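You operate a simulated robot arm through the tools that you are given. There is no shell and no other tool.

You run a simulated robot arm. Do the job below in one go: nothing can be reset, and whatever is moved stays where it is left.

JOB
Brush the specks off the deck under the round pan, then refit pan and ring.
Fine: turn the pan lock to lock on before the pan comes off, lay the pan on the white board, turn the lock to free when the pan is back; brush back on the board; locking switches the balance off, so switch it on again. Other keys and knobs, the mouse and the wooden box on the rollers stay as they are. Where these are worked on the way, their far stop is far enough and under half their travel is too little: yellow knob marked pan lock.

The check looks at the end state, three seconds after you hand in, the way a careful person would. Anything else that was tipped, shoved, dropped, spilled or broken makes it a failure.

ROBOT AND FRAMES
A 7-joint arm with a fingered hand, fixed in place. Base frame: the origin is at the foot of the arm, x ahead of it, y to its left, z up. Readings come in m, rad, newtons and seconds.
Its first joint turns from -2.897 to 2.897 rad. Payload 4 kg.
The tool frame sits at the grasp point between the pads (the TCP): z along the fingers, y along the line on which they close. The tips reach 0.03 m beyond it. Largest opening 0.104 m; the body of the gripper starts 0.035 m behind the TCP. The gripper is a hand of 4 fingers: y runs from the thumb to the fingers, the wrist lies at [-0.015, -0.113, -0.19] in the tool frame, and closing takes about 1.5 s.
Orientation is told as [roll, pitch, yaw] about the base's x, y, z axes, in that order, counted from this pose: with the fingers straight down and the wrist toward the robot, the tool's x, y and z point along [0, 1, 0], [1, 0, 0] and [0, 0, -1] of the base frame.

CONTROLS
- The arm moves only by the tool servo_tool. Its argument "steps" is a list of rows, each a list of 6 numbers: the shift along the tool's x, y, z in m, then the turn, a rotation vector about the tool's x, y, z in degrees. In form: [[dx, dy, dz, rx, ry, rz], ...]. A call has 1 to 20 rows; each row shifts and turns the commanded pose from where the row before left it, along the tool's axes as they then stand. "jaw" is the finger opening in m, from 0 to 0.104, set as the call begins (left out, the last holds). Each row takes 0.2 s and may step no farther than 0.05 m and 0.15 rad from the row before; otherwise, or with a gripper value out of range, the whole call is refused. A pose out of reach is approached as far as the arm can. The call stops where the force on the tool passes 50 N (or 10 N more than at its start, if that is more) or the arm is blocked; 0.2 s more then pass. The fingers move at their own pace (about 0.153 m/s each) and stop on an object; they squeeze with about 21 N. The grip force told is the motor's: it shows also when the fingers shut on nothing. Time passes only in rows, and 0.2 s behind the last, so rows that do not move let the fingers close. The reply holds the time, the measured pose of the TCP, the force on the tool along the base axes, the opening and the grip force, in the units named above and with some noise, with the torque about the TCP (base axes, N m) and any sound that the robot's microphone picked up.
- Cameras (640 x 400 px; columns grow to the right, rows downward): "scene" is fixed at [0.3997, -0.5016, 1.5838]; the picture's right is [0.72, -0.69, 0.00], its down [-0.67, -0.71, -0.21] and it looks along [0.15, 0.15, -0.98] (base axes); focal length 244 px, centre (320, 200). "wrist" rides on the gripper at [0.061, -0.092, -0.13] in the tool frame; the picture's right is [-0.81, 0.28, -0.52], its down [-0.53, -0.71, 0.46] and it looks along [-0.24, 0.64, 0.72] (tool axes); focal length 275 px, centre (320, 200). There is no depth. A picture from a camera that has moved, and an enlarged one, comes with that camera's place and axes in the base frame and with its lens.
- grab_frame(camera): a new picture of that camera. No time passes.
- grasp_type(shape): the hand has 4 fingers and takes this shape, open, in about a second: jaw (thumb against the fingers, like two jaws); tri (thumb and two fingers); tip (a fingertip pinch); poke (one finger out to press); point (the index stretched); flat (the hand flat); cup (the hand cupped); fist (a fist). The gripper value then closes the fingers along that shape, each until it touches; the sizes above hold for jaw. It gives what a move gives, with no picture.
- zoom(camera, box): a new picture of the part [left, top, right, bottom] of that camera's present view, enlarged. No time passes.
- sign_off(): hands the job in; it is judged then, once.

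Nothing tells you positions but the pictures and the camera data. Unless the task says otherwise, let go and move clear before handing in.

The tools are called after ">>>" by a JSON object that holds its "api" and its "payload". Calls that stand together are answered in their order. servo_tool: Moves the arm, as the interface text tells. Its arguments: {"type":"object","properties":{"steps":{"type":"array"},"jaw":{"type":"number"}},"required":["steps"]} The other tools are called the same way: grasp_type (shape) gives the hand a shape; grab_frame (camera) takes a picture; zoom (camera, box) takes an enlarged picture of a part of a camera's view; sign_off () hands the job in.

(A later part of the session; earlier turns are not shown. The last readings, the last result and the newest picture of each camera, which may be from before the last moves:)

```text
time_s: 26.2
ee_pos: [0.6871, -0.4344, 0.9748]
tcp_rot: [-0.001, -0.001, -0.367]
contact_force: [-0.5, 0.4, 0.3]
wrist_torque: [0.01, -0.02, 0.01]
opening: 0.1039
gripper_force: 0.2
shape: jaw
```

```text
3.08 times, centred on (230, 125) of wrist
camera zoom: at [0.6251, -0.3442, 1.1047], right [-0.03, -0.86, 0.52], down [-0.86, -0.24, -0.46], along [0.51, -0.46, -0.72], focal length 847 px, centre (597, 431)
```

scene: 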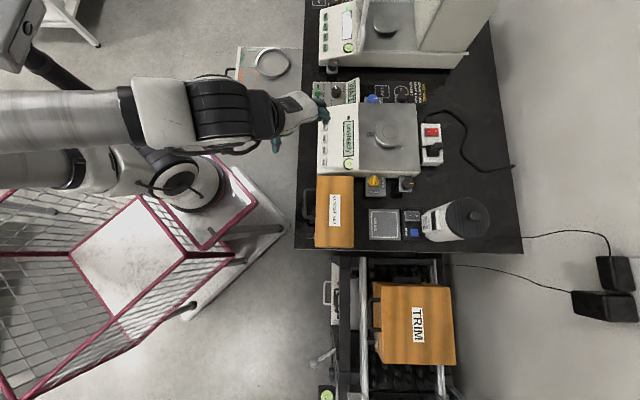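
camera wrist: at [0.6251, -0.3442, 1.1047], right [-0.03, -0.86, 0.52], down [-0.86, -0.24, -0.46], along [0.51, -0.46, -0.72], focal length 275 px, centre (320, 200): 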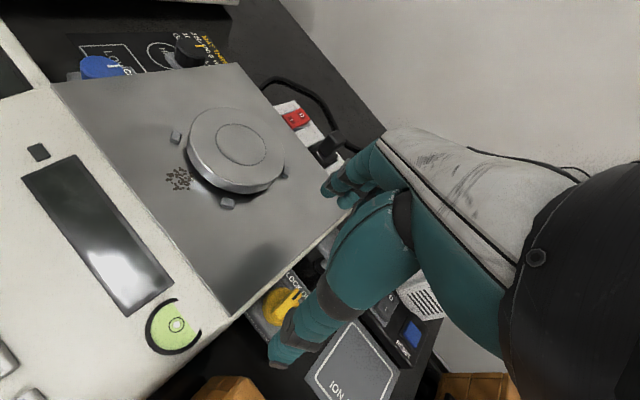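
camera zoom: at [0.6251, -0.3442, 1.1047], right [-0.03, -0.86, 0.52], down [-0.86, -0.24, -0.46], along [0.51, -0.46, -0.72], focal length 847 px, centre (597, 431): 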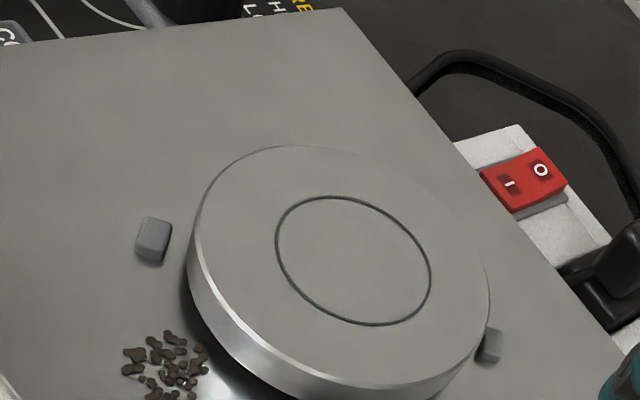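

Pan centre is about (0.814,-0.389) with its top at 0.888; clip tops about 0.868. I'll hover the open hand centred over the pan to check the clearance, since the pan (about 0.094 m) nearly fills the opening.

>>> {"api": "servo_tool", "payload": {"steps": [[0.022, 0.0254, 0, 0, 0, 0], [0.022, 0.0254, 0, 0, 0, 0], [0.022, 0.0254, 0, 0, 0, 0], [0.022, 0.0254, 0, 0, 0, 0], [0, 0, 0.015, 0, 0, 0], [0, 0, 0.015, 0, 0, 0], [0, 0, 0, 0, 0, 0]], "jaw": 0.104}}

>>> {"api": "grab_frame", "payload": {"camera": "wrist"}}

>>> {"api": "zoom", "payload": {"camera": "scene", "box": [330, 80, 450, 180]}}

```text
time_s: 27.8
ee_pos: [0.8134, -0.3884, 0.9431]
tcp_rot: [-0.001, -0.001, -0.368]
contact_force: [-0.3, 0.2, -0.2]
wrist_torque: [0.01, -0.05, 0.02]
opening: 0.1043
gripper_force: 0.1
shape: jaw
```

```text
taken
camera wrist: at [0.7513, -0.298, 1.0737], right [-0.03, -0.86, 0.52], down [-0.86, -0.24, -0.46], along [0.51, -0.46, -0.72], focal length 275 px, centre (320, 200)
```

wrist: 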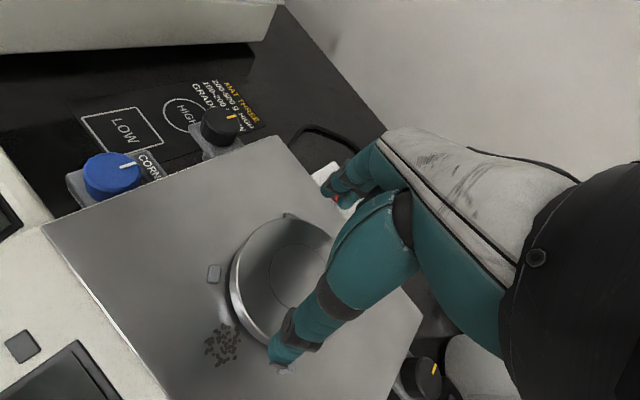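

```text
4.00 times, centred on (390, 130) of scene
camera zoom: at [0.3997, -0.5016, 1.5838], right [0.72, -0.69, 0.0], down [-0.67, -0.71, -0.21], along [0.15, 0.15, -0.98], focal length 975 px, centre (40, 480)
```

zoom: 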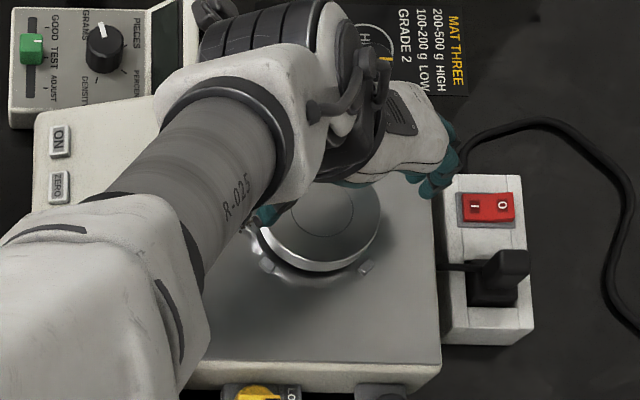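

>>> {"api": "zoom", "payload": {"camera": "wrist", "box": [200, 190, 400, 390]}}

```text
2.00 times, centred on (300, 290) of wrist
camera zoom: at [0.7513, -0.298, 1.0737], right [-0.03, -0.86, 0.52], down [-0.86, -0.24, -0.46], along [0.51, -0.46, -0.72], focal length 551 px, centre (360, 20)
```

zoom: 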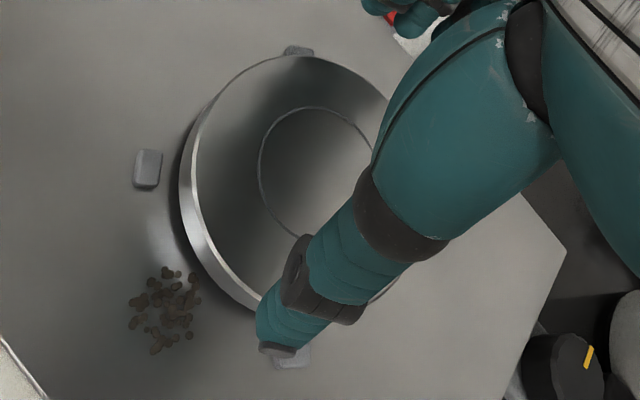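

Refining the camera axes, the pan centre comes out at about (0.807,-0.3875), top 0.898, clip tops about 0.884. I'll shift 6 mm back toward the robot and descend gently, watching the force.

>>> {"api": "servo_tool", "payload": {"steps": [[-0.0008, -0.0031, 0, 0, 0, 0], [-0.0007, -0.0032, 0, 0, 0, 0], [0, 0, 0.005, 0, 0, 0], [0, 0, 0.004, 0, 0, 0], [0, 0, 0, 0, 0, 0]]}}

>>> {"api": "zoom", "payload": {"camera": "wrist", "box": [200, 190, 400, 390]}}

>>> {"api": "zoom", "payload": {"camera": "scene", "box": [370, 100, 440, 160]}}

```text
time_s: 29.0
ee_pos: [0.8084, -0.3885, 0.9342]
tcp_rot: [0.0, 0.001, -0.366]
contact_force: [0.0, 0.1, 0.1]
wrist_torque: [0.01, -0.02, 0.0]
opening: 0.1037
gripper_force: 0.1
shape: jaw
```

```text
2.00 times, centred on (300, 290) of wrist
camera zoom: at [0.745, -0.2978, 1.0649], right [-0.03, -0.85, 0.52], down [-0.86, -0.24, -0.46], along [0.51, -0.46, -0.72], focal length 551 px, centre (360, 20)
```

zoom: 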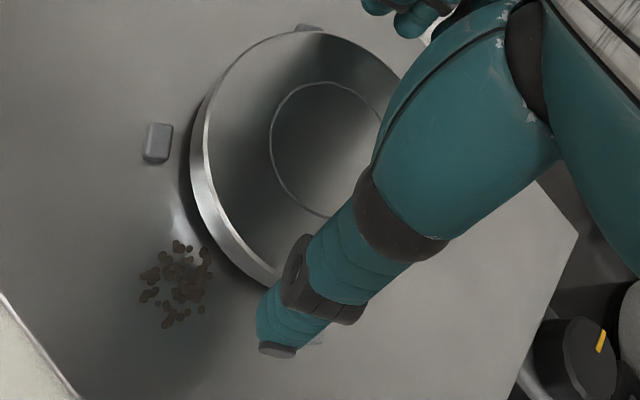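

```text
6.67 times, centred on (405, 130) of scene
camera zoom: at [0.3997, -0.5016, 1.5838], right [0.72, -0.69, 0.0], down [-0.67, -0.71, -0.21], along [0.15, 0.15, -0.98], focal length 1625 px, centre (-247, 667)
```

zoom: 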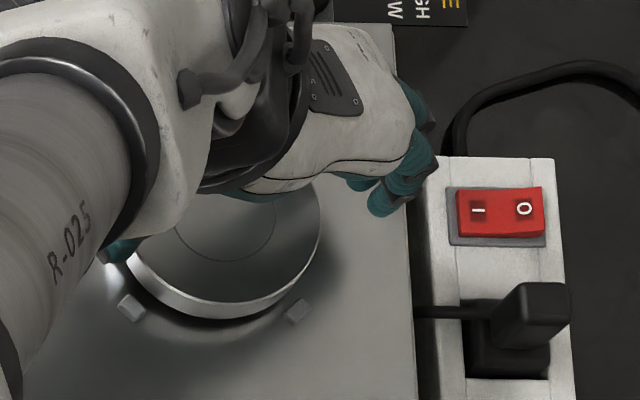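

>>> {"api": "servo_tool", "payload": {"steps": [[0, -0.001, 0.004, 0, 0, 0], [0, 0, 0.003, 0, 0, 0], [0, 0, 0.003, 0, 0, 0], [0, 0, 0, 0, 0, 0]]}}

>>> {"api": "zoom", "payload": {"camera": "wrist", "box": [200, 190, 400, 390]}}

```text
time_s: 30.0
ee_pos: [0.8071, -0.3872, 0.9253]
tcp_rot: [0.001, 0.0, -0.367]
contact_force: [-0.1, 0.4, 0.1]
wrist_torque: [-0.01, 0.02, -0.02]
opening: 0.104
gripper_force: 0.1
shape: jaw
```

```text
2.00 times, centred on (300, 290) of wrist
camera zoom: at [0.7442, -0.2974, 1.055], right [-0.03, -0.86, 0.52], down [-0.86, -0.24, -0.46], along [0.51, -0.46, -0.72], focal length 551 px, centre (360, 20)
```

zoom: 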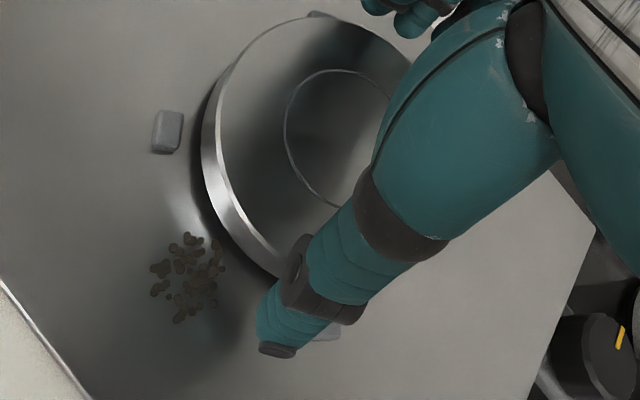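

>>> {"api": "servo_tool", "payload": {"steps": [[0, 0, 0.003, 0, 0, 0], [0, 0, 0.003, 0, 0, 0], [0, 0, 0.002, 0, 0, 0], [0, 0, 0, 0, 0, 0]]}}

>>> {"api": "zoom", "payload": {"camera": "wrist", "box": [200, 190, 400, 390]}}

>>> {"api": "zoom", "payload": {"camera": "scene", "box": [370, 100, 440, 160]}}

```text
time_s: 31.0
ee_pos: [0.8071, -0.3875, 0.9169]
tcp_rot: [-0.001, 0.0, -0.367]
contact_force: [0.5, 0.0, 0.3]
wrist_torque: [-0.02, 0.02, 0.02]
opening: 0.1036
gripper_force: 0.0
shape: jaw
```

```text
2.00 times, centred on (300, 290) of wrist
camera zoom: at [0.7443, -0.2975, 1.0469], right [-0.03, -0.86, 0.52], down [-0.86, -0.24, -0.46], along [0.51, -0.46, -0.72], focal length 551 px, centre (360, 20)
```

zoom: 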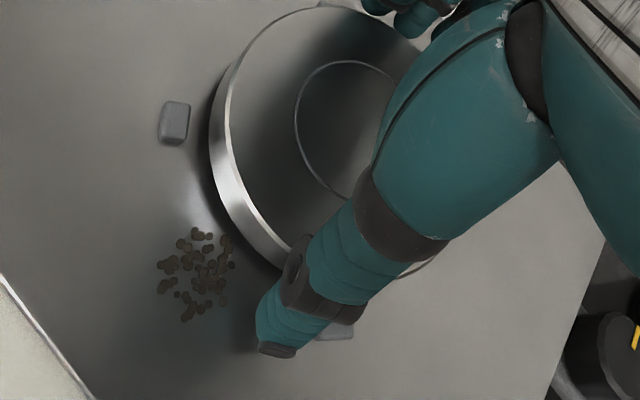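

```text
6.67 times, centred on (405, 130) of scene
camera zoom: at [0.3997, -0.5016, 1.5838], right [0.72, -0.69, 0.0], down [-0.67, -0.71, -0.21], along [0.15, 0.15, -0.98], focal length 1625 px, centre (-247, 667)
```

zoom: 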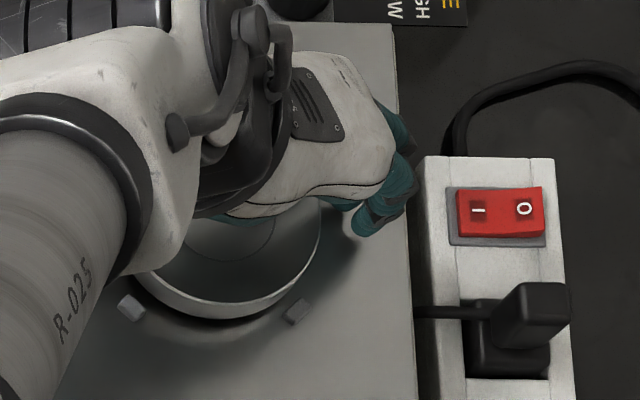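

No contact so far and the tips are around the pan rim. Closing the grip on the pan.

>>> {"api": "servo_tool", "payload": {"steps": [[0, 0, 0.001, 0, 0, 0], [0, 0, 0, 0, 0, 0], [0, 0, 0, 0, 0, 0], [0, 0, 0, 0, 0, 0], [0, 0, 0, 0, 0, 0]], "jaw": 0.07}}

>>> {"api": "zoom", "payload": {"camera": "wrist", "box": [200, 190, 400, 390]}}

```text
time_s: 32.2
ee_pos: [0.8067, -0.3873, 0.9151]
tcp_rot: [-0.001, 0.001, -0.366]
contact_force: [-2.6, 0.4, 0.0]
wrist_torque: [0.0, 0.11, 0.01]
opening: 0.0803
gripper_force: 21.1
shape: jaw
```

```text
2.00 times, centred on (300, 290) of wrist
camera zoom: at [0.7445, -0.2975, 1.0461], right [-0.03, -0.86, 0.52], down [-0.86, -0.24, -0.46], along [0.51, -0.46, -0.72], focal length 551 px, centre (360, 20)
```

zoom: 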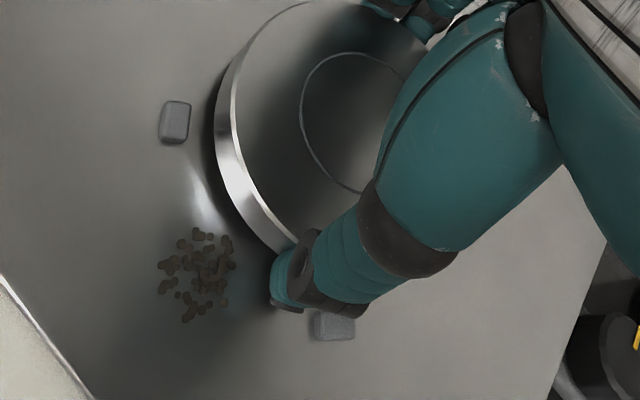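

The grip is solid at 21 N. Lifting the pan straight up slowly.

>>> {"api": "servo_tool", "payload": {"steps": [[0, 0, 0, 0, 0, 0], [0, 0, -0.005, 0, 0, 0], [0, 0, -0.005, 0, 0, 0], [0, 0, -0.01, 0, 0, 0], [0, 0, -0.02, 0, 0, 0], [0, 0, -0.03, 0, 0, 0], [0, 0, 0, 0, 0, 0]], "jaw": 0.06}}

>>> {"api": "grab_frame", "payload": {"camera": "wrist"}}

>>> {"api": "zoom", "payload": {"camera": "scene", "box": [330, 80, 450, 180]}}

```text
time_s: 33.8
ee_pos: [0.8076, -0.3878, 0.985]
tcp_rot: [0.0, 0.0, -0.366]
contact_force: [-1.3, 0.0, -0.7]
wrist_torque: [0.03, 0.02, -0.01]
opening: 0.0801
gripper_force: 21.1
shape: jaw
```

```text
taken
camera wrist: at [0.7442, -0.2975, 1.1167], right [-0.03, -0.86, 0.52], down [-0.86, -0.24, -0.46], along [0.51, -0.46, -0.72], focal length 275 px, centre (320, 200)
```

wrist: 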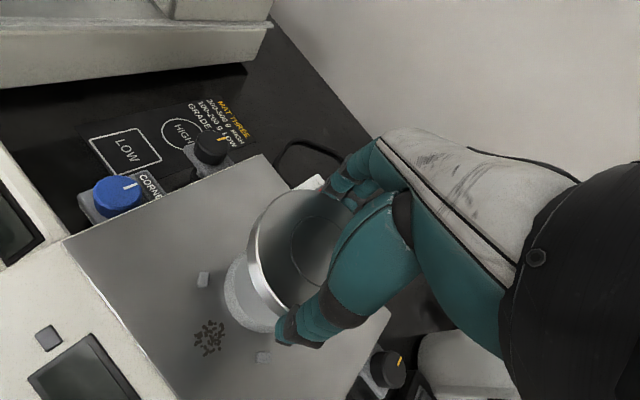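

```text
4.00 times, centred on (390, 130) of scene
camera zoom: at [0.3997, -0.5016, 1.5838], right [0.72, -0.69, 0.0], down [-0.67, -0.71, -0.21], along [0.15, 0.15, -0.98], focal length 975 px, centre (40, 480)
```

zoom: 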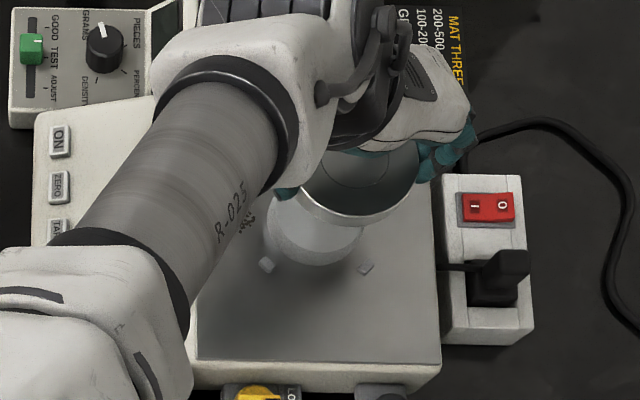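

The pan came off cleanly. I'll lift higher and carry it back and around toward the white board, then look for its free spot.

>>> {"api": "servo_tool", "payload": {"steps": [[0, 0, -0.03, 0, 0, 0], [0, 0, -0.03, 0, 0, 0], [0.0103, -0.0374, -0.005, 0, 0, 0], [0.0103, -0.0374, -0.005, 0, 0, 0], [0.0103, -0.0374, -0.005, 0, 0, 0], [0.0103, -0.0374, -0.005, 0, 0, 0], [0.0103, -0.0374, 0, 0, 0, 0], [0.0103, -0.0374, 0, 0, 0, 0], [0, 0, 0, 0, 0, 0]]}}

>>> {"api": "servo_tool", "payload": {"steps": [[0.031, -0.0226, 0, 0, 0, 0], [0.031, -0.0226, 0, 0, 0, 0], [0.031, -0.0226, 0, 0, 0, 0], [0.031, -0.0226, 0, 0, 0, 0], [0.031, -0.0226, 0, 0, 0, 0], [0.031, -0.0226, 0, 0, 0, 0], [0.031, -0.0226, 0, 0, 0, 0], [0.031, -0.0226, 0, 0, 0, 0], [0.031, -0.0226, 0, 0, 0, 0], [0.031, -0.0226, 0, 0, 0, 0], [0, 0, 0, 0, 0, -7], [0, 0, 0, 0, 0, -7], [0, 0, 0, 0, 0, -7], [0, 0, 0, 0, 0, -7], [0, 0, 0, 0, 0, -7], [0, 0, 0, 0, 0, -7], [0, 0, 0, 0, 0, 0]]}}

>>> {"api": "grab_frame", "payload": {"camera": "wrist"}}

>>> {"api": "grab_frame", "payload": {"camera": "scene"}}

```text
time_s: 35.8
ee_pos: [0.6202, -0.2485, 1.0645]
tcp_rot: [0.0, 0.0, -0.364]
contact_force: [-0.1, 0.4, -0.6]
wrist_torque: [-0.03, 0.0, 0.01]
opening: 0.0799
gripper_force: 21.1
shape: jaw
```

```text
time_s: 39.4
ee_pos: [0.529, 0.1223, 1.0761]
tcp_rot: [0.001, 0.0, 0.37]
contact_force: [-0.4, -0.4, -1.6]
wrist_torque: [-0.02, 0.01, -0.02]
opening: 0.0799
gripper_force: 20.5
shape: jaw
out of reach, approached as far as the arm can: row 3, 4
```

```text
taken
camera wrist: at [0.423, 0.1457, 1.2071], right [0.55, -0.66, 0.52], down [-0.47, -0.75, -0.46], along [0.69, 0.0, -0.72], focal length 275 px, centre (320, 200)
```

wrist: 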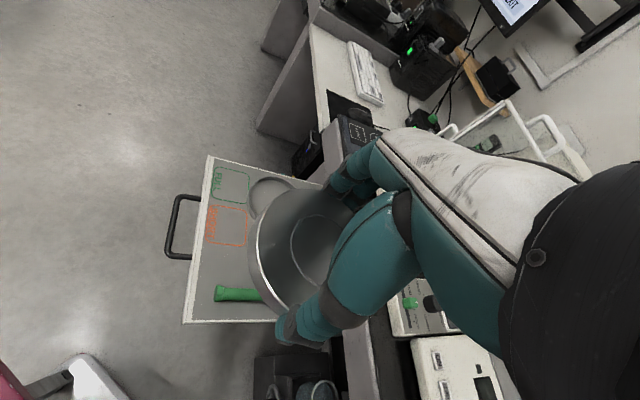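

```text
taken
```

scene: 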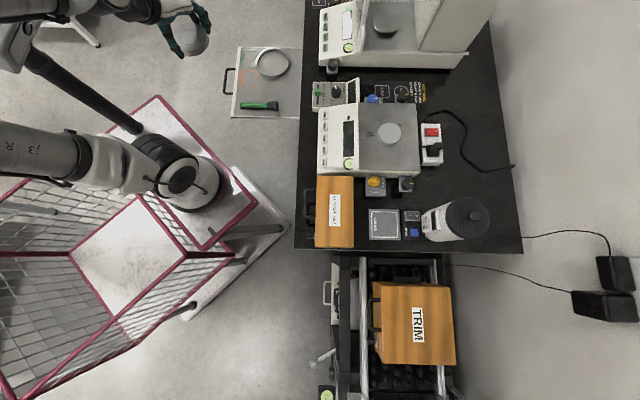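

>>> {"api": "zoom", "payload": {"camera": "scene", "box": [350, 95, 430, 175]}}

>>> {"api": "zoom", "payload": {"camera": "scene", "box": [220, 35, 316, 125]}}

>>> {"api": "zoom", "payload": {"camera": "wrist", "box": [160, 140, 360, 340]}}

```text
5.00 times, centred on (390, 135) of scene
camera zoom: at [0.3997, -0.5016, 1.5838], right [0.72, -0.69, 0.0], down [-0.67, -0.71, -0.21], along [0.15, 0.15, -0.98], focal length 1219 px, centre (-30, 525)
```

zoom: 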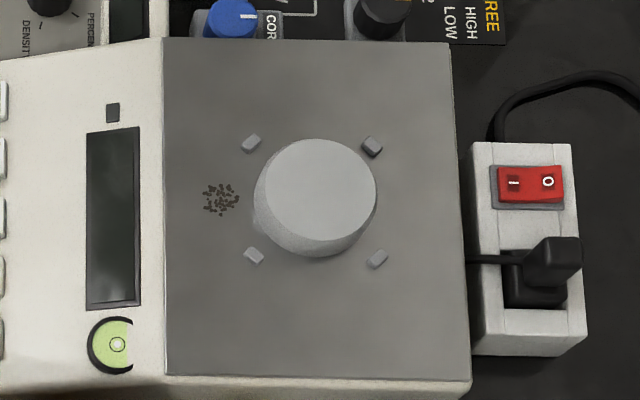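

```text
4.44 times, centred on (268, 80) of scene
camera zoom: at [0.3997, -0.5016, 1.5838], right [0.72, -0.69, 0.0], down [-0.67, -0.71, -0.21], along [0.15, 0.15, -0.98], focal length 1084 px, centre (551, 733)
```

zoom: 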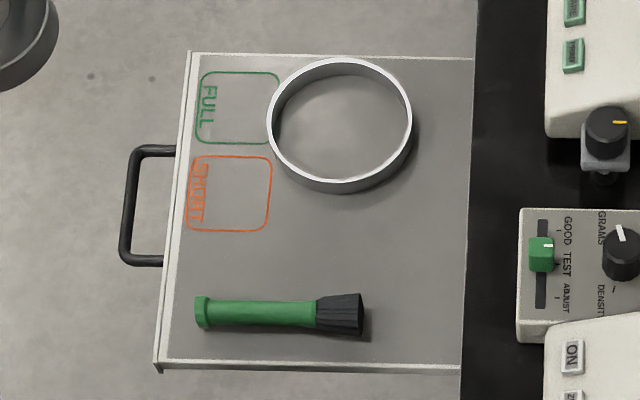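

```text
2.00 times, centred on (260, 240) of wrist
camera zoom: at [0.423, 0.1457, 1.2071], right [0.55, -0.66, 0.52], down [-0.47, -0.75, -0.46], along [0.69, 0.0, -0.72], focal length 551 px, centre (440, 120)
```

zoom: 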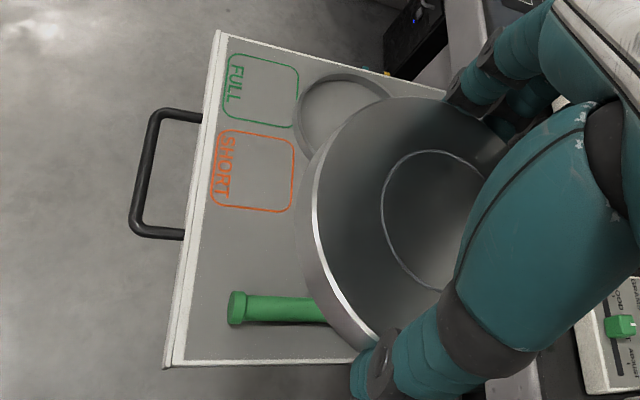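

The board plane is at about z 0.693. The clear spot for the pan is at about (0.655,0.186), between ring, brush and left rim; I'll go above it and yaw so the fingers stay clear of ring and brush.

>>> {"api": "servo_tool", "payload": {"steps": [[0.0035, 0.0352, 0.01, 0, 0, 0], [0.0035, 0.0352, 0.01, 0, 0, 0], [0.0035, 0.0352, 0.01, 0, 0, 0], [0.0035, 0.0352, 0.01, 0, 0, 0], [0, 0, 0, 0, 0, -7.4], [0, 0, 0, 0, 0, -7.4], [0, 0, 0, 0, 0, -7.4], [0, 0, 0, 0, 0, -7.4], [0, 0, 0, 0, 0, -7.4], [0, 0, 0, 0, 0, -7.4], [0, 0, 0, 0, 0, -7.4], [0, 0, 0, 0, 0, -7.4], [0, 0, 0, 0, 0, 0]]}}

>>> {"api": "grab_frame", "payload": {"camera": "wrist"}}

>>> {"api": "zoom", "payload": {"camera": "scene", "box": [200, 0, 330, 125]}}

```text
time_s: 42.2
ee_pos: [0.6565, 0.1852, 1.0368]
tcp_rot: [0.0, 0.001, 1.402]
contact_force: [0.6, -1.0, -0.7]
wrist_torque: [0.02, 0.04, -0.02]
opening: 0.0795
gripper_force: 21.4
shape: jaw
```

```text
taken
camera wrist: at [0.5813, 0.1048, 1.1667], right [0.84, 0.13, 0.52], down [0.41, -0.79, -0.46], along [0.35, 0.59, -0.72], focal length 275 px, centre (320, 200)
```

wrist: 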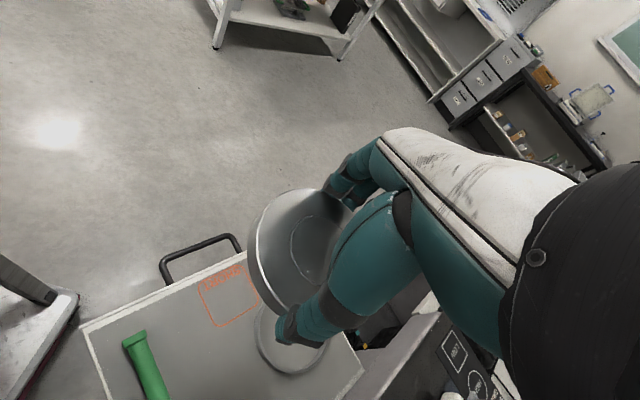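

```text
3.20 times, centred on (265, 62) of scene
camera zoom: at [0.3997, -0.5016, 1.5838], right [0.72, -0.69, 0.0], down [-0.67, -0.71, -0.21], along [0.15, 0.15, -0.98], focal length 780 px, centre (496, 640)
```

zoom: 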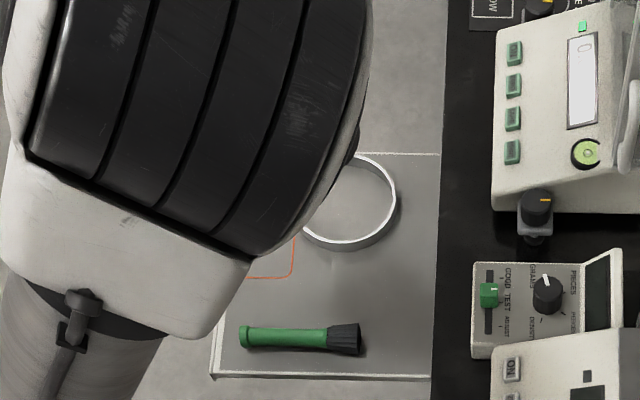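

Yaw 80° is reachable and the spot is clear. Lowering in stages.

>>> {"api": "servo_tool", "payload": {"steps": [[0, 0, 0.04, 0, 0, 0], [0, 0, 0.04, 0, 0, 0], [0, 0, 0.04, 0, 0, 0], [0, 0, 0.04, 0, 0, 0], [0, 0, 0.04, 0, 0, 0], [0, 0, 0.03, 0, 0, 0], [0, 0, 0.03, 0, 0, 0], [0, 0, 0, 0, 0, 0]]}}

>>> {"api": "grab_frame", "payload": {"camera": "wrist"}}

>>> {"api": "zoom", "payload": {"camera": "scene", "box": [200, 0, 330, 125]}}

```text
time_s: 44.0
ee_pos: [0.6566, 0.184, 0.7762]
tcp_rot: [0.0, -0.001, 1.4]
contact_force: [0.3, 0.1, -1.4]
wrist_torque: [0.01, 0.01, 0.0]
opening: 0.0797
gripper_force: 21.2
shape: jaw
```

```text
taken
camera wrist: at [0.5809, 0.105, 0.906], right [0.85, 0.13, 0.52], down [0.4, -0.79, -0.46], along [0.35, 0.59, -0.72], focal length 275 px, centre (320, 200)
```

wrist: 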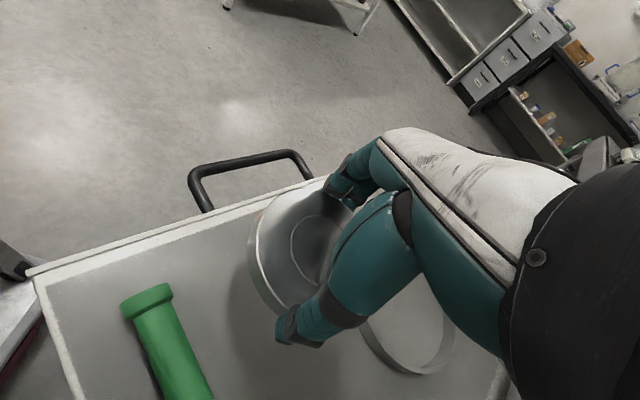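

```text
3.20 times, centred on (265, 62) of scene
camera zoom: at [0.3997, -0.5016, 1.5838], right [0.72, -0.69, 0.0], down [-0.67, -0.71, -0.21], along [0.15, 0.15, -0.98], focal length 780 px, centre (496, 640)
```

zoom: 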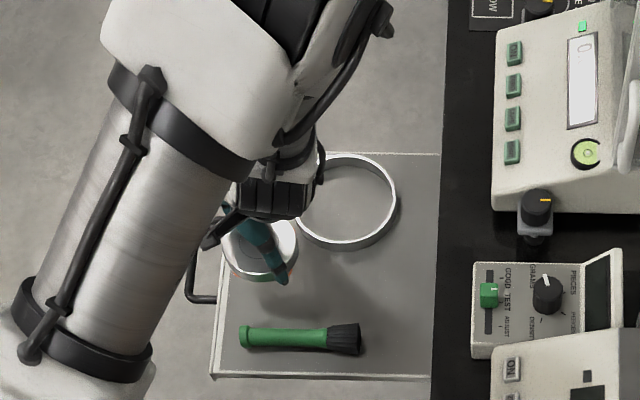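

>>> {"api": "servo_tool", "payload": {"steps": [[0, 0, 0.015, 0, 0, 0], [0, 0, 0.015, 0, 0, 0], [0, 0, 0.006, 0, 0, 0], [0, 0, 0, 0, 0, 0]]}}

>>> {"api": "grab_frame", "payload": {"camera": "wrist"}}

>>> {"api": "zoom", "payload": {"camera": "scene", "box": [220, 35, 316, 125]}}

```text
time_s: 45.0
ee_pos: [0.6563, 0.1851, 0.7404]
tcp_rot: [0.0, 0.0, 1.4]
contact_force: [1.0, 0.1, -0.6]
wrist_torque: [0.0, -0.01, 0.01]
opening: 0.0796
gripper_force: 20.9
shape: jaw
```

```text
taken
camera wrist: at [0.5812, 0.1047, 0.8703], right [0.85, 0.13, 0.52], down [0.4, -0.79, -0.46], along [0.35, 0.59, -0.72], focal length 275 px, centre (320, 200)
```

wrist: 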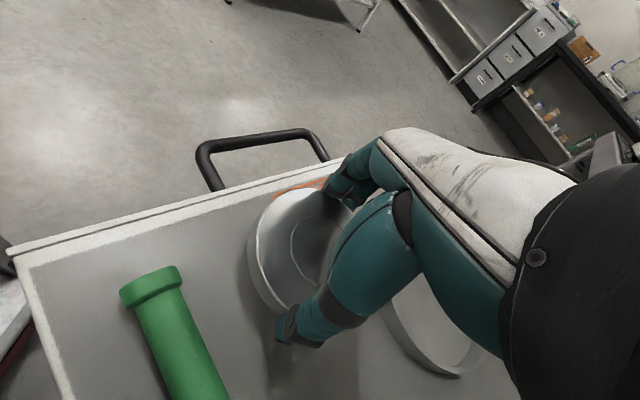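

```text
4.44 times, centred on (268, 80) of scene
camera zoom: at [0.3997, -0.5016, 1.5838], right [0.72, -0.69, 0.0], down [-0.67, -0.71, -0.21], along [0.15, 0.15, -0.98], focal length 1084 px, centre (551, 733)
```

zoom: 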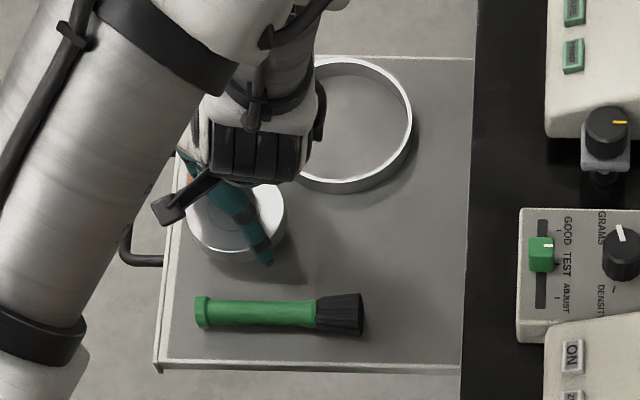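

>>> {"api": "servo_tool", "payload": {"steps": [[0, 0, 0.004, 0, 0, 0], [0, 0, 0.003, 0, 0, 0], [0, 0, 0.002, 0, 0, 0], [0, 0, 0, 0, 0, 0]]}}

>>> {"api": "zoom", "payload": {"camera": "wrist", "box": [220, 160, 380, 360]}}

```text
time_s: 46.0
ee_pos: [0.6574, 0.1849, 0.7315]
tcp_rot: [-0.001, 0.0, 1.399]
contact_force: [0.2, 0.6, -0.8]
wrist_torque: [0.01, -0.02, 0.01]
opening: 0.0799
gripper_force: 21.0
shape: jaw
```

```text
2.00 times, centred on (300, 260) of wrist
camera zoom: at [0.5815, 0.1049, 0.8618], right [0.85, 0.13, 0.52], down [0.4, -0.79, -0.46], along [0.35, 0.59, -0.72], focal length 551 px, centre (360, 80)
```

zoom: 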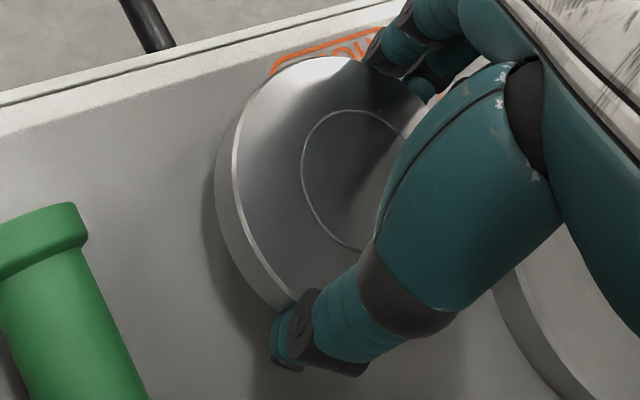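

>>> {"api": "servo_tool", "payload": {"steps": [[0, 0, 0.003, 0, 0, 0], [0, 0, 0.002, 0, 0, 0], [0, 0, 0, 0, 0, 0]]}}

>>> {"api": "servo_tool", "payload": {"steps": [[0, 0, 0.002, 0, 0, 0], [0, 0, 0.002, 0, 0, 0], [0, 0, 0, 0, 0, 0]]}}

```text
time_s: 46.8
ee_pos: [0.6566, 0.1856, 0.726]
tcp_rot: [0.0, 0.001, 1.4]
contact_force: [0.1, -0.3, -2.1]
wrist_torque: [-0.04, 0.01, 0.0]
opening: 0.0795
gripper_force: 20.8
shape: jaw
```

```text
time_s: 47.6
ee_pos: [0.6554, 0.185, 0.7216]
tcp_rot: [0.001, 0.0, 1.399]
contact_force: [0.6, -0.5, -1.1]
wrist_torque: [-0.01, 0.0, 0.0]
opening: 0.0797
gripper_force: 20.9
shape: jaw
```

>>> {"api": "servo_tool", "payload": {"steps": [[0, 0, 0.002, 0, 0, 0], [0, 0, 0.002, 0, 0, 0], [0, 0, 0, 0, 0, 0]]}}

>>> {"api": "zoom", "payload": {"camera": "wrist", "box": [220, 160, 380, 360]}}

>>> {"api": "zoom", "payload": {"camera": "scene", "box": [220, 55, 300, 115]}}

```text
time_s: 48.4
ee_pos: [0.6564, 0.1853, 0.7194]
tcp_rot: [-0.001, -0.001, 1.399]
contact_force: [-1.3, -0.6, 23.5]
wrist_torque: [0.58, -0.1, 0.03]
opening: 0.0791
gripper_force: 20.9
shape: jaw
```

```text
2.00 times, centred on (300, 260) of wrist
camera zoom: at [0.581, 0.105, 0.8498], right [0.84, 0.13, 0.52], down [0.41, -0.79, -0.46], along [0.35, 0.6, -0.72], focal length 551 px, centre (360, 80)
```

zoom: 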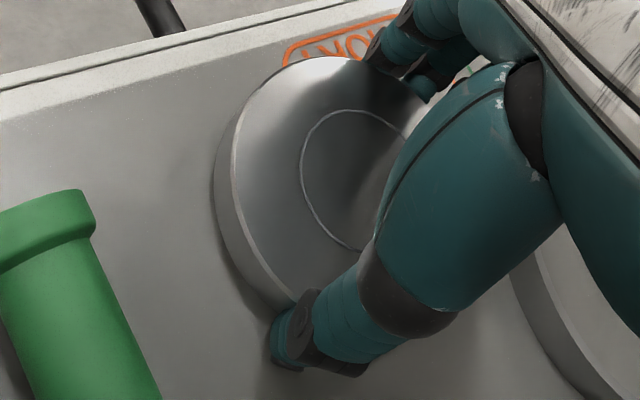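

```text
6.67 times, centred on (260, 85) of scene
camera zoom: at [0.3997, -0.5016, 1.5838], right [0.72, -0.69, 0.0], down [-0.67, -0.71, -0.21], along [0.15, 0.15, -0.98], focal length 1625 px, centre (720, 967)
```

zoom: 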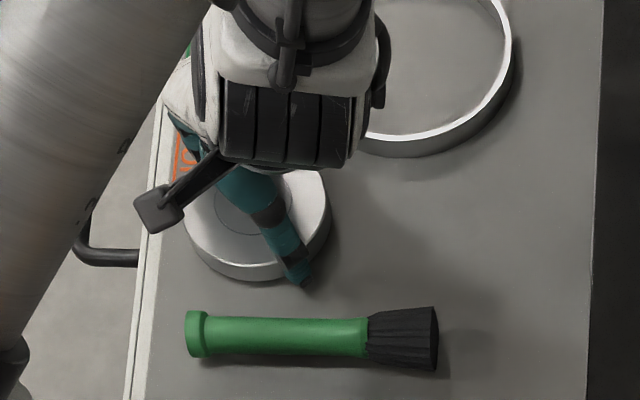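

The pan touched down on the board (z force up). I'll relieve slightly and open just enough to let go.

>>> {"api": "servo_tool", "payload": {"steps": [[0, 0, -0.001, 0, 0, 0], [0, 0, 0, 0, 0, 0], [0, 0, 0, 0, 0, 0], [0, 0, 0, 0, 0, 0]], "jaw": 0.098}}

>>> {"api": "zoom", "payload": {"camera": "wrist", "box": [220, 160, 380, 360]}}

>>> {"api": "zoom", "payload": {"camera": "scene", "box": [220, 55, 300, 115]}}

```text
time_s: 49.4
ee_pos: [0.6558, 0.1842, 0.7192]
tcp_rot: [-0.001, 0.001, 1.401]
contact_force: [1.0, -5.3, 16.1]
wrist_torque: [0.61, -0.31, -0.12]
opening: 0.0931
gripper_force: 0.0
shape: jaw
```

```text
2.00 times, centred on (300, 260) of wrist
camera zoom: at [0.5809, 0.1043, 0.8501], right [0.85, 0.13, 0.52], down [0.4, -0.79, -0.46], along [0.35, 0.59, -0.72], focal length 551 px, centre (360, 80)
```

zoom: 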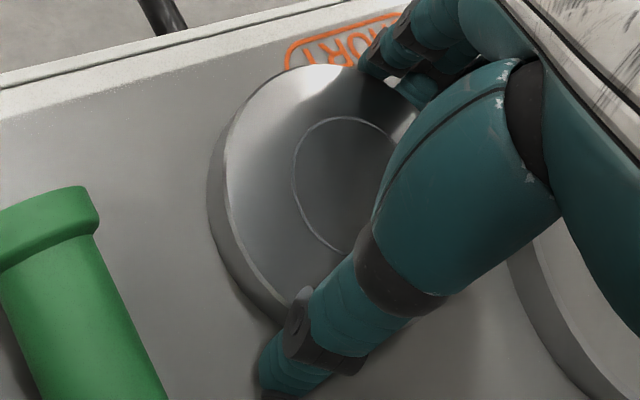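

```text
6.67 times, centred on (260, 85) of scene
camera zoom: at [0.3997, -0.5016, 1.5838], right [0.72, -0.69, 0.0], down [-0.67, -0.71, -0.21], along [0.15, 0.15, -0.98], focal length 1625 px, centre (720, 967)
```

zoom: 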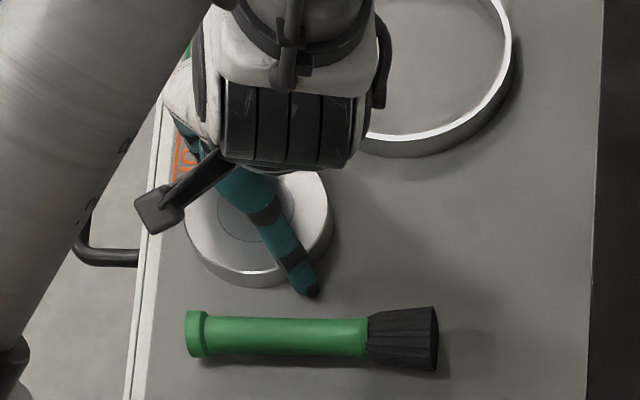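

>>> {"api": "servo_tool", "payload": {"steps": [[0, 0, -0.003, 0, 0, 0], [0, 0, 0, 0, 0, 0]]}}

>>> {"api": "zoom", "payload": {"camera": "wrist", "box": [220, 160, 380, 360]}}

```text
time_s: 50.0
ee_pos: [0.6558, 0.1857, 0.7229]
tcp_rot: [0.0, -0.001, 1.4]
contact_force: [-0.4, 0.4, 0.4]
wrist_torque: [0.01, -0.02, 0.01]
opening: 0.0975
gripper_force: 0.0
shape: jaw
```

```text
2.00 times, centred on (300, 260) of wrist
camera zoom: at [0.5808, 0.1047, 0.8527], right [0.85, 0.13, 0.52], down [0.4, -0.79, -0.46], along [0.35, 0.59, -0.73], focal length 551 px, centre (360, 80)
```

zoom: 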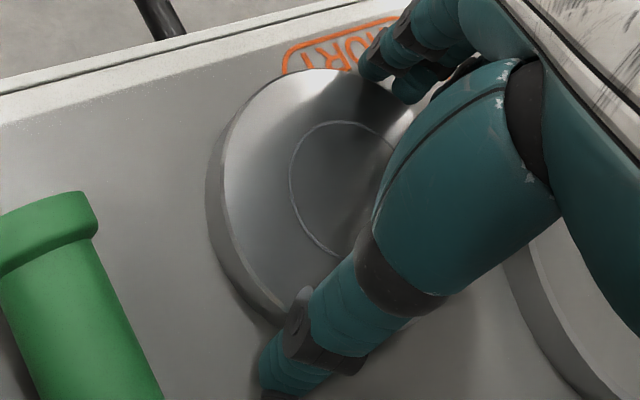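

The hand is free of the pan. Rising straight up and checking the pan stays.

>>> {"api": "servo_tool", "payload": {"steps": [[0, 0, -0.01, 0, 0, 0], [0, 0, -0.02, 0, 0, 0], [0, 0, -0.04, 0, 0, 0], [0, 0, -0.04, 0, 0, 0], [0, 0, -0.04, 0, 0, 0], [0, 0, -0.04, 0, 0, 0], [0, 0, 0, 0, 0, 0]]}}

>>> {"api": "grab_frame", "payload": {"camera": "wrist"}}

>>> {"api": "zoom", "payload": {"camera": "scene", "box": [220, 35, 316, 125]}}

```text
time_s: 51.6
ee_pos: [0.6564, 0.1865, 0.9124]
tcp_rot: [-0.001, 0.0, 1.399]
contact_force: [0.1, -0.3, -0.4]
wrist_torque: [-0.01, -0.01, -0.01]
opening: 0.0974
gripper_force: 0.0
shape: jaw
```

```text
taken
camera wrist: at [0.5814, 0.1053, 1.0431], right [0.85, 0.13, 0.52], down [0.4, -0.79, -0.46], along [0.35, 0.59, -0.72], focal length 275 px, centre (320, 200)
```

wrist: 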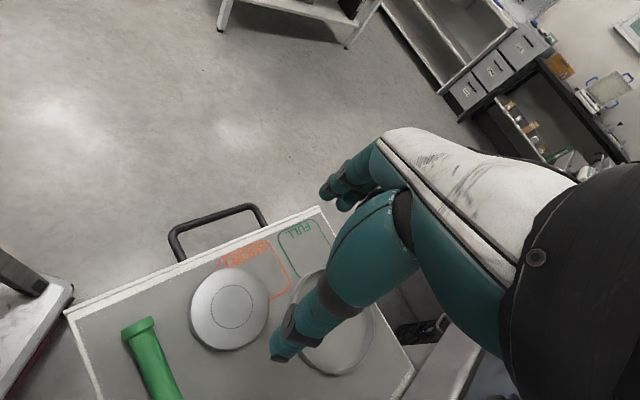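

```text
4.44 times, centred on (268, 80) of scene
camera zoom: at [0.3997, -0.5016, 1.5838], right [0.72, -0.69, 0.0], down [-0.67, -0.71, -0.21], along [0.15, 0.15, -0.98], focal length 1084 px, centre (551, 733)
```

zoom: 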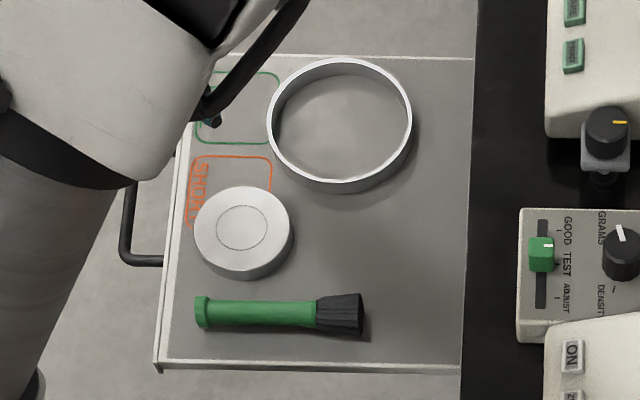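

The pan lies flat on the board, clear of ring and brush. Next I'll swing over to view the brush.

>>> {"api": "servo_tool", "payload": {"steps": [[-0.0045, -0.0381, 0.008, 0, 0, 0], [-0.0045, -0.0381, 0.008, 0, 0, 0], [-0.0045, -0.0381, 0.008, 0, 0, 0], [-0.0045, -0.0381, 0.008, 0, 0, 0], [-0.0045, -0.0381, 0.008, 0, 0, 0], [0, 0, 0, 0, 0, 6.8], [0, 0, 0, 0, 0, 6.8], [0, 0, 0, 0, 0, 6.8], [0, 0, 0, 0, 0, 6.8], [0, 0, 0, 0, 0, 6.8], [0, 0, 0, 0, 0, 0]]}}

>>> {"api": "grab_frame", "payload": {"camera": "wrist"}}

>>> {"api": "zoom", "payload": {"camera": "wrist", "box": [120, 100, 320, 300]}}

```text
time_s: 54.0
ee_pos: [0.647, -0.0054, 0.8711]
tcp_rot: [0.001, -0.001, 0.806]
contact_force: [-0.7, 0.0, 0.3]
wrist_torque: [0.01, 0.01, -0.01]
opening: 0.0978
gripper_force: 0.1
shape: jaw
```

```text
taken
camera wrist: at [0.5394, -0.0308, 1.0028], right [0.78, -0.36, 0.52], down [-0.11, -0.88, -0.46], along [0.62, 0.3, -0.72], focal length 275 px, centre (320, 200)
```

wrist: 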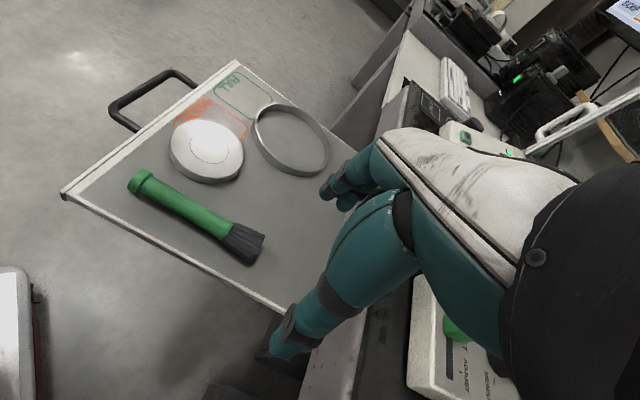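

```text
2.00 times, centred on (220, 200) of wrist
camera zoom: at [0.5394, -0.0308, 1.0028], right [0.78, -0.36, 0.52], down [-0.11, -0.88, -0.46], along [0.62, 0.3, -0.72], focal length 551 px, centre (520, 200)
```

zoom: 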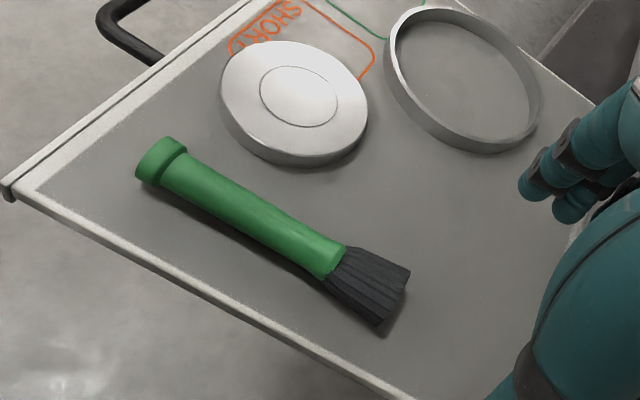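

The brush runs from cap (0.576,0.140) to bristle tip (0.675,0.041), axis at -45°, lying at about z 0.709. I'll line up over its handle at about (0.626,0.090), with the opening narrowed to stay clear of the pan.

>>> {"api": "servo_tool", "payload": {"steps": [[0.0272, 0.0181, 0, 0, 0, 1.2], [0.0272, 0.0181, 0, 0, 0, 0], [0.0272, 0.0181, 0, 0, 0, 0], [0, 0, 0.035, 0, 0, 0], [0, 0, 0.035, 0, 0, 0], [0, 0, 0, 0, 0, 0]], "jaw": 0.05}}

>>> {"api": "grab_frame", "payload": {"camera": "wrist"}}

>>> {"api": "zoom", "payload": {"camera": "scene", "box": [220, 35, 316, 125]}}

```text
time_s: 55.4
ee_pos: [0.6342, 0.0912, 0.8017]
tcp_rot: [0.0, 0.001, 0.786]
contact_force: [-0.8, -0.5, 0.2]
wrist_torque: [0.0, 0.0, 0.01]
opening: 0.0504
gripper_force: 0.1
shape: jaw
out of reach, approached as far as the arm can: row 1
```

```text
taken
camera wrist: at [0.5269, 0.0689, 0.9323], right [0.77, -0.38, 0.52], down [-0.13, -0.88, -0.46], along [0.63, 0.28, -0.72], focal length 275 px, centre (320, 200)
```

wrist: 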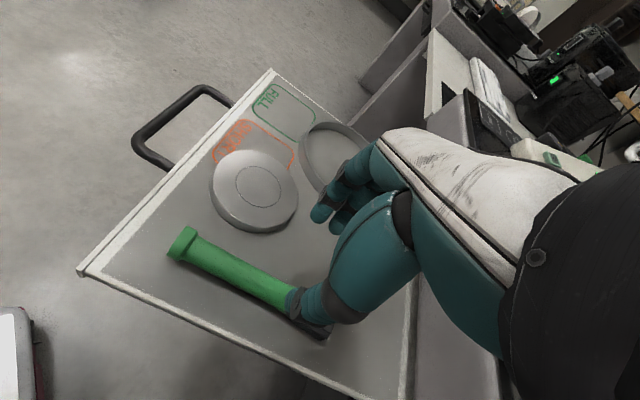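

```text
4.44 times, centred on (268, 80) of scene
camera zoom: at [0.3997, -0.5016, 1.5838], right [0.72, -0.69, 0.0], down [-0.67, -0.71, -0.21], along [0.15, 0.15, -0.98], focal length 1084 px, centre (551, 733)
```

zoom: 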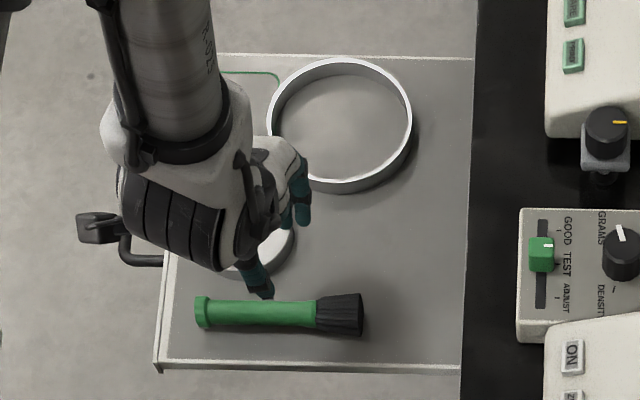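

>>> {"api": "servo_tool", "payload": {"steps": [[0.0025, -0.0032, 0, 0, 0, 0], [0.0025, -0.0031, 0, 0, 0, 0], [0, 0, 0.02, 0, 0, 0], [0, 0, 0.02, 0, 0, 0], [0, 0, 0.01, 0, 0, 0], [0, 0, 0, 0, 0, 0]]}}

>>> {"api": "grab_frame", "payload": {"camera": "wrist"}}

>>> {"api": "zoom", "payload": {"camera": "scene", "box": [220, 55, 300, 115]}}

```text
time_s: 56.8
ee_pos: [0.6262, 0.0906, 0.7522]
tcp_rot: [0.0, 0.001, 0.786]
contact_force: [-1.1, 0.7, -0.1]
wrist_torque: [0.02, 0.0, -0.02]
opening: 0.0504
gripper_force: 0.0
shape: jaw
```

```text
taken
camera wrist: at [0.5189, 0.0679, 0.8834], right [0.77, -0.38, 0.52], down [-0.13, -0.88, -0.46], along [0.63, 0.28, -0.72], focal length 275 px, centre (320, 200)
```

wrist: 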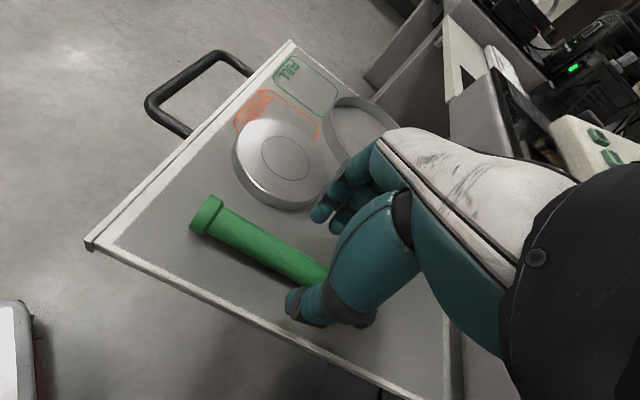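

```text
6.67 times, centred on (260, 85) of scene
camera zoom: at [0.3997, -0.5016, 1.5838], right [0.72, -0.69, 0.0], down [-0.67, -0.71, -0.21], along [0.15, 0.15, -0.98], focal length 1625 px, centre (720, 967)
```

zoom: 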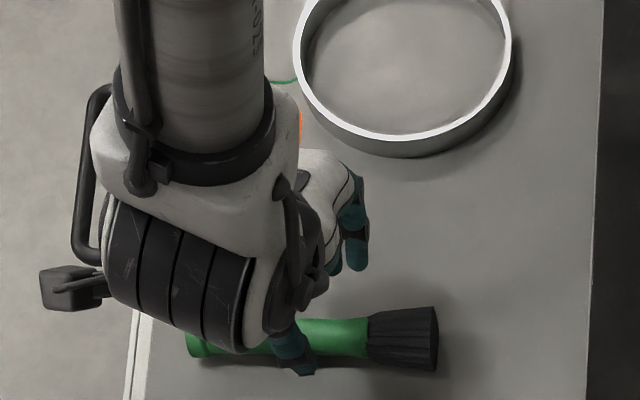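

>>> {"api": "servo_tool", "payload": {"steps": [[0, 0, 0.01, 0, 0, 0], [0, 0, 0.01, 0, 0, 0], [0, 0, 0.006, 0, 0, 0], [0, 0, 0, 0, 0, 0]]}}

>>> {"api": "grab_frame", "payload": {"camera": "wrist"}}

```text
time_s: 57.8
ee_pos: [0.6248, 0.0902, 0.7268]
tcp_rot: [0.0, 0.001, 0.786]
contact_force: [-0.3, -1.4, 0.0]
wrist_torque: [-0.01, 0.02, -0.03]
opening: 0.0502
gripper_force: 0.0
shape: jaw
```

```text
taken
camera wrist: at [0.518, 0.0676, 0.8573], right [0.77, -0.38, 0.52], down [-0.13, -0.88, -0.46], along [0.63, 0.28, -0.72], focal length 275 px, centre (320, 200)
```

wrist: 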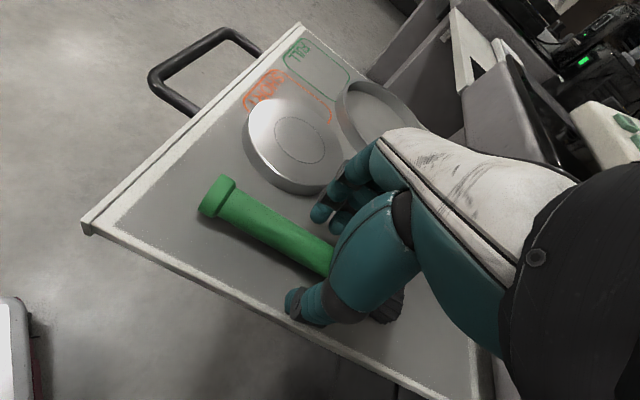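

Thumb and fingers straddle the handle with the pan clear. Closing on the brush.

>>> {"api": "servo_tool", "payload": {"steps": [[0, 0, 0.001, 0, 0, 0], [0, 0, 0, 0, 0, 0], [0, 0, 0, 0, 0, 0], [0, 0, 0, 0, 0, 0], [0, 0, 0, 0, 0, 0]], "jaw": 0.0}}

>>> {"api": "grab_frame", "payload": {"camera": "wrist"}}

```text
time_s: 59.0
ee_pos: [0.6247, 0.0892, 0.7265]
tcp_rot: [-0.001, 0.0, 0.787]
contact_force: [0.5, -0.4, -0.7]
wrist_torque: [0.01, 0.0, -0.02]
opening: 0.015
gripper_force: 20.8
shape: jaw
```

```text
taken
camera wrist: at [0.518, 0.0676, 0.8564], right [0.77, -0.38, 0.52], down [-0.13, -0.88, -0.46], along [0.63, 0.28, -0.72], focal length 275 px, centre (320, 200)
```

wrist: 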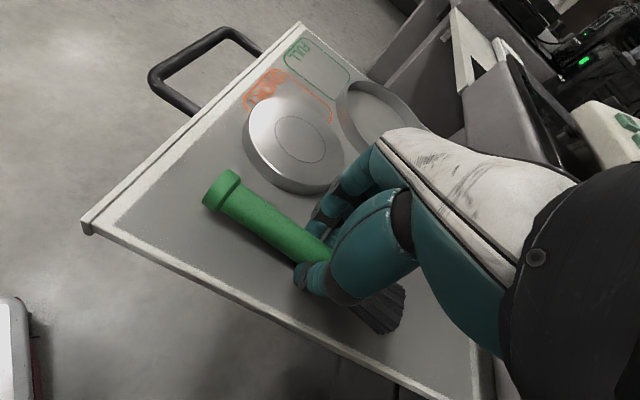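

Brush gripped. Lifting and checking how it hangs.

>>> {"api": "servo_tool", "payload": {"steps": [[0, 0, -0.01, 0, 0, 0], [0, 0, -0.02, 0, 0, 0], [0, 0, -0.04, 0, 0, 0], [0, 0, -0.04, 0, 0, 0], [0, 0, -0.04, 0, 0, 0], [0, 0, -0.04, 0, 0, 0], [0, 0, -0.04, 0, 0, 0], [0, 0, -0.04, 0, 0, 0], [0, 0, 0, 0, 0, 0]]}}

>>> {"api": "grab_frame", "payload": {"camera": "wrist"}}

>>> {"api": "zoom", "payload": {"camera": "scene", "box": [200, 10, 320, 125]}}

```text
time_s: 61.0
ee_pos: [0.6307, 0.0907, 0.9959]
tcp_rot: [0.0, 0.002, 0.785]
contact_force: [0.5, -1.1, -0.9]
wrist_torque: [0.03, 0.0, 0.03]
opening: 0.0151
gripper_force: 20.8
shape: jaw
out of reach, approached as far as the arm can: row 4
```

```text
taken
camera wrist: at [0.5232, 0.0687, 1.1268], right [0.77, -0.38, 0.52], down [-0.13, -0.88, -0.45], along [0.63, 0.28, -0.73], focal length 275 px, centre (320, 200)
```

wrist: 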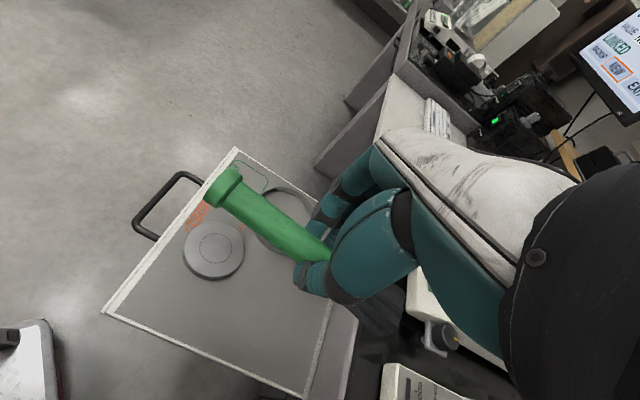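

```text
3.48 times, centred on (260, 68) of scene
camera zoom: at [0.3997, -0.5016, 1.5838], right [0.72, -0.69, 0.0], down [-0.67, -0.71, -0.21], along [0.15, 0.15, -0.98], focal length 848 px, centre (529, 661)
```

zoom: 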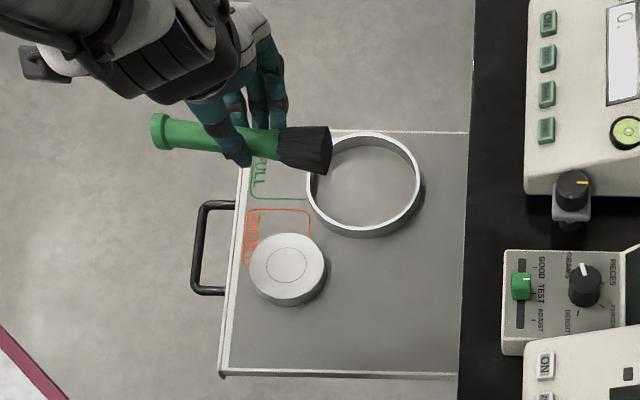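

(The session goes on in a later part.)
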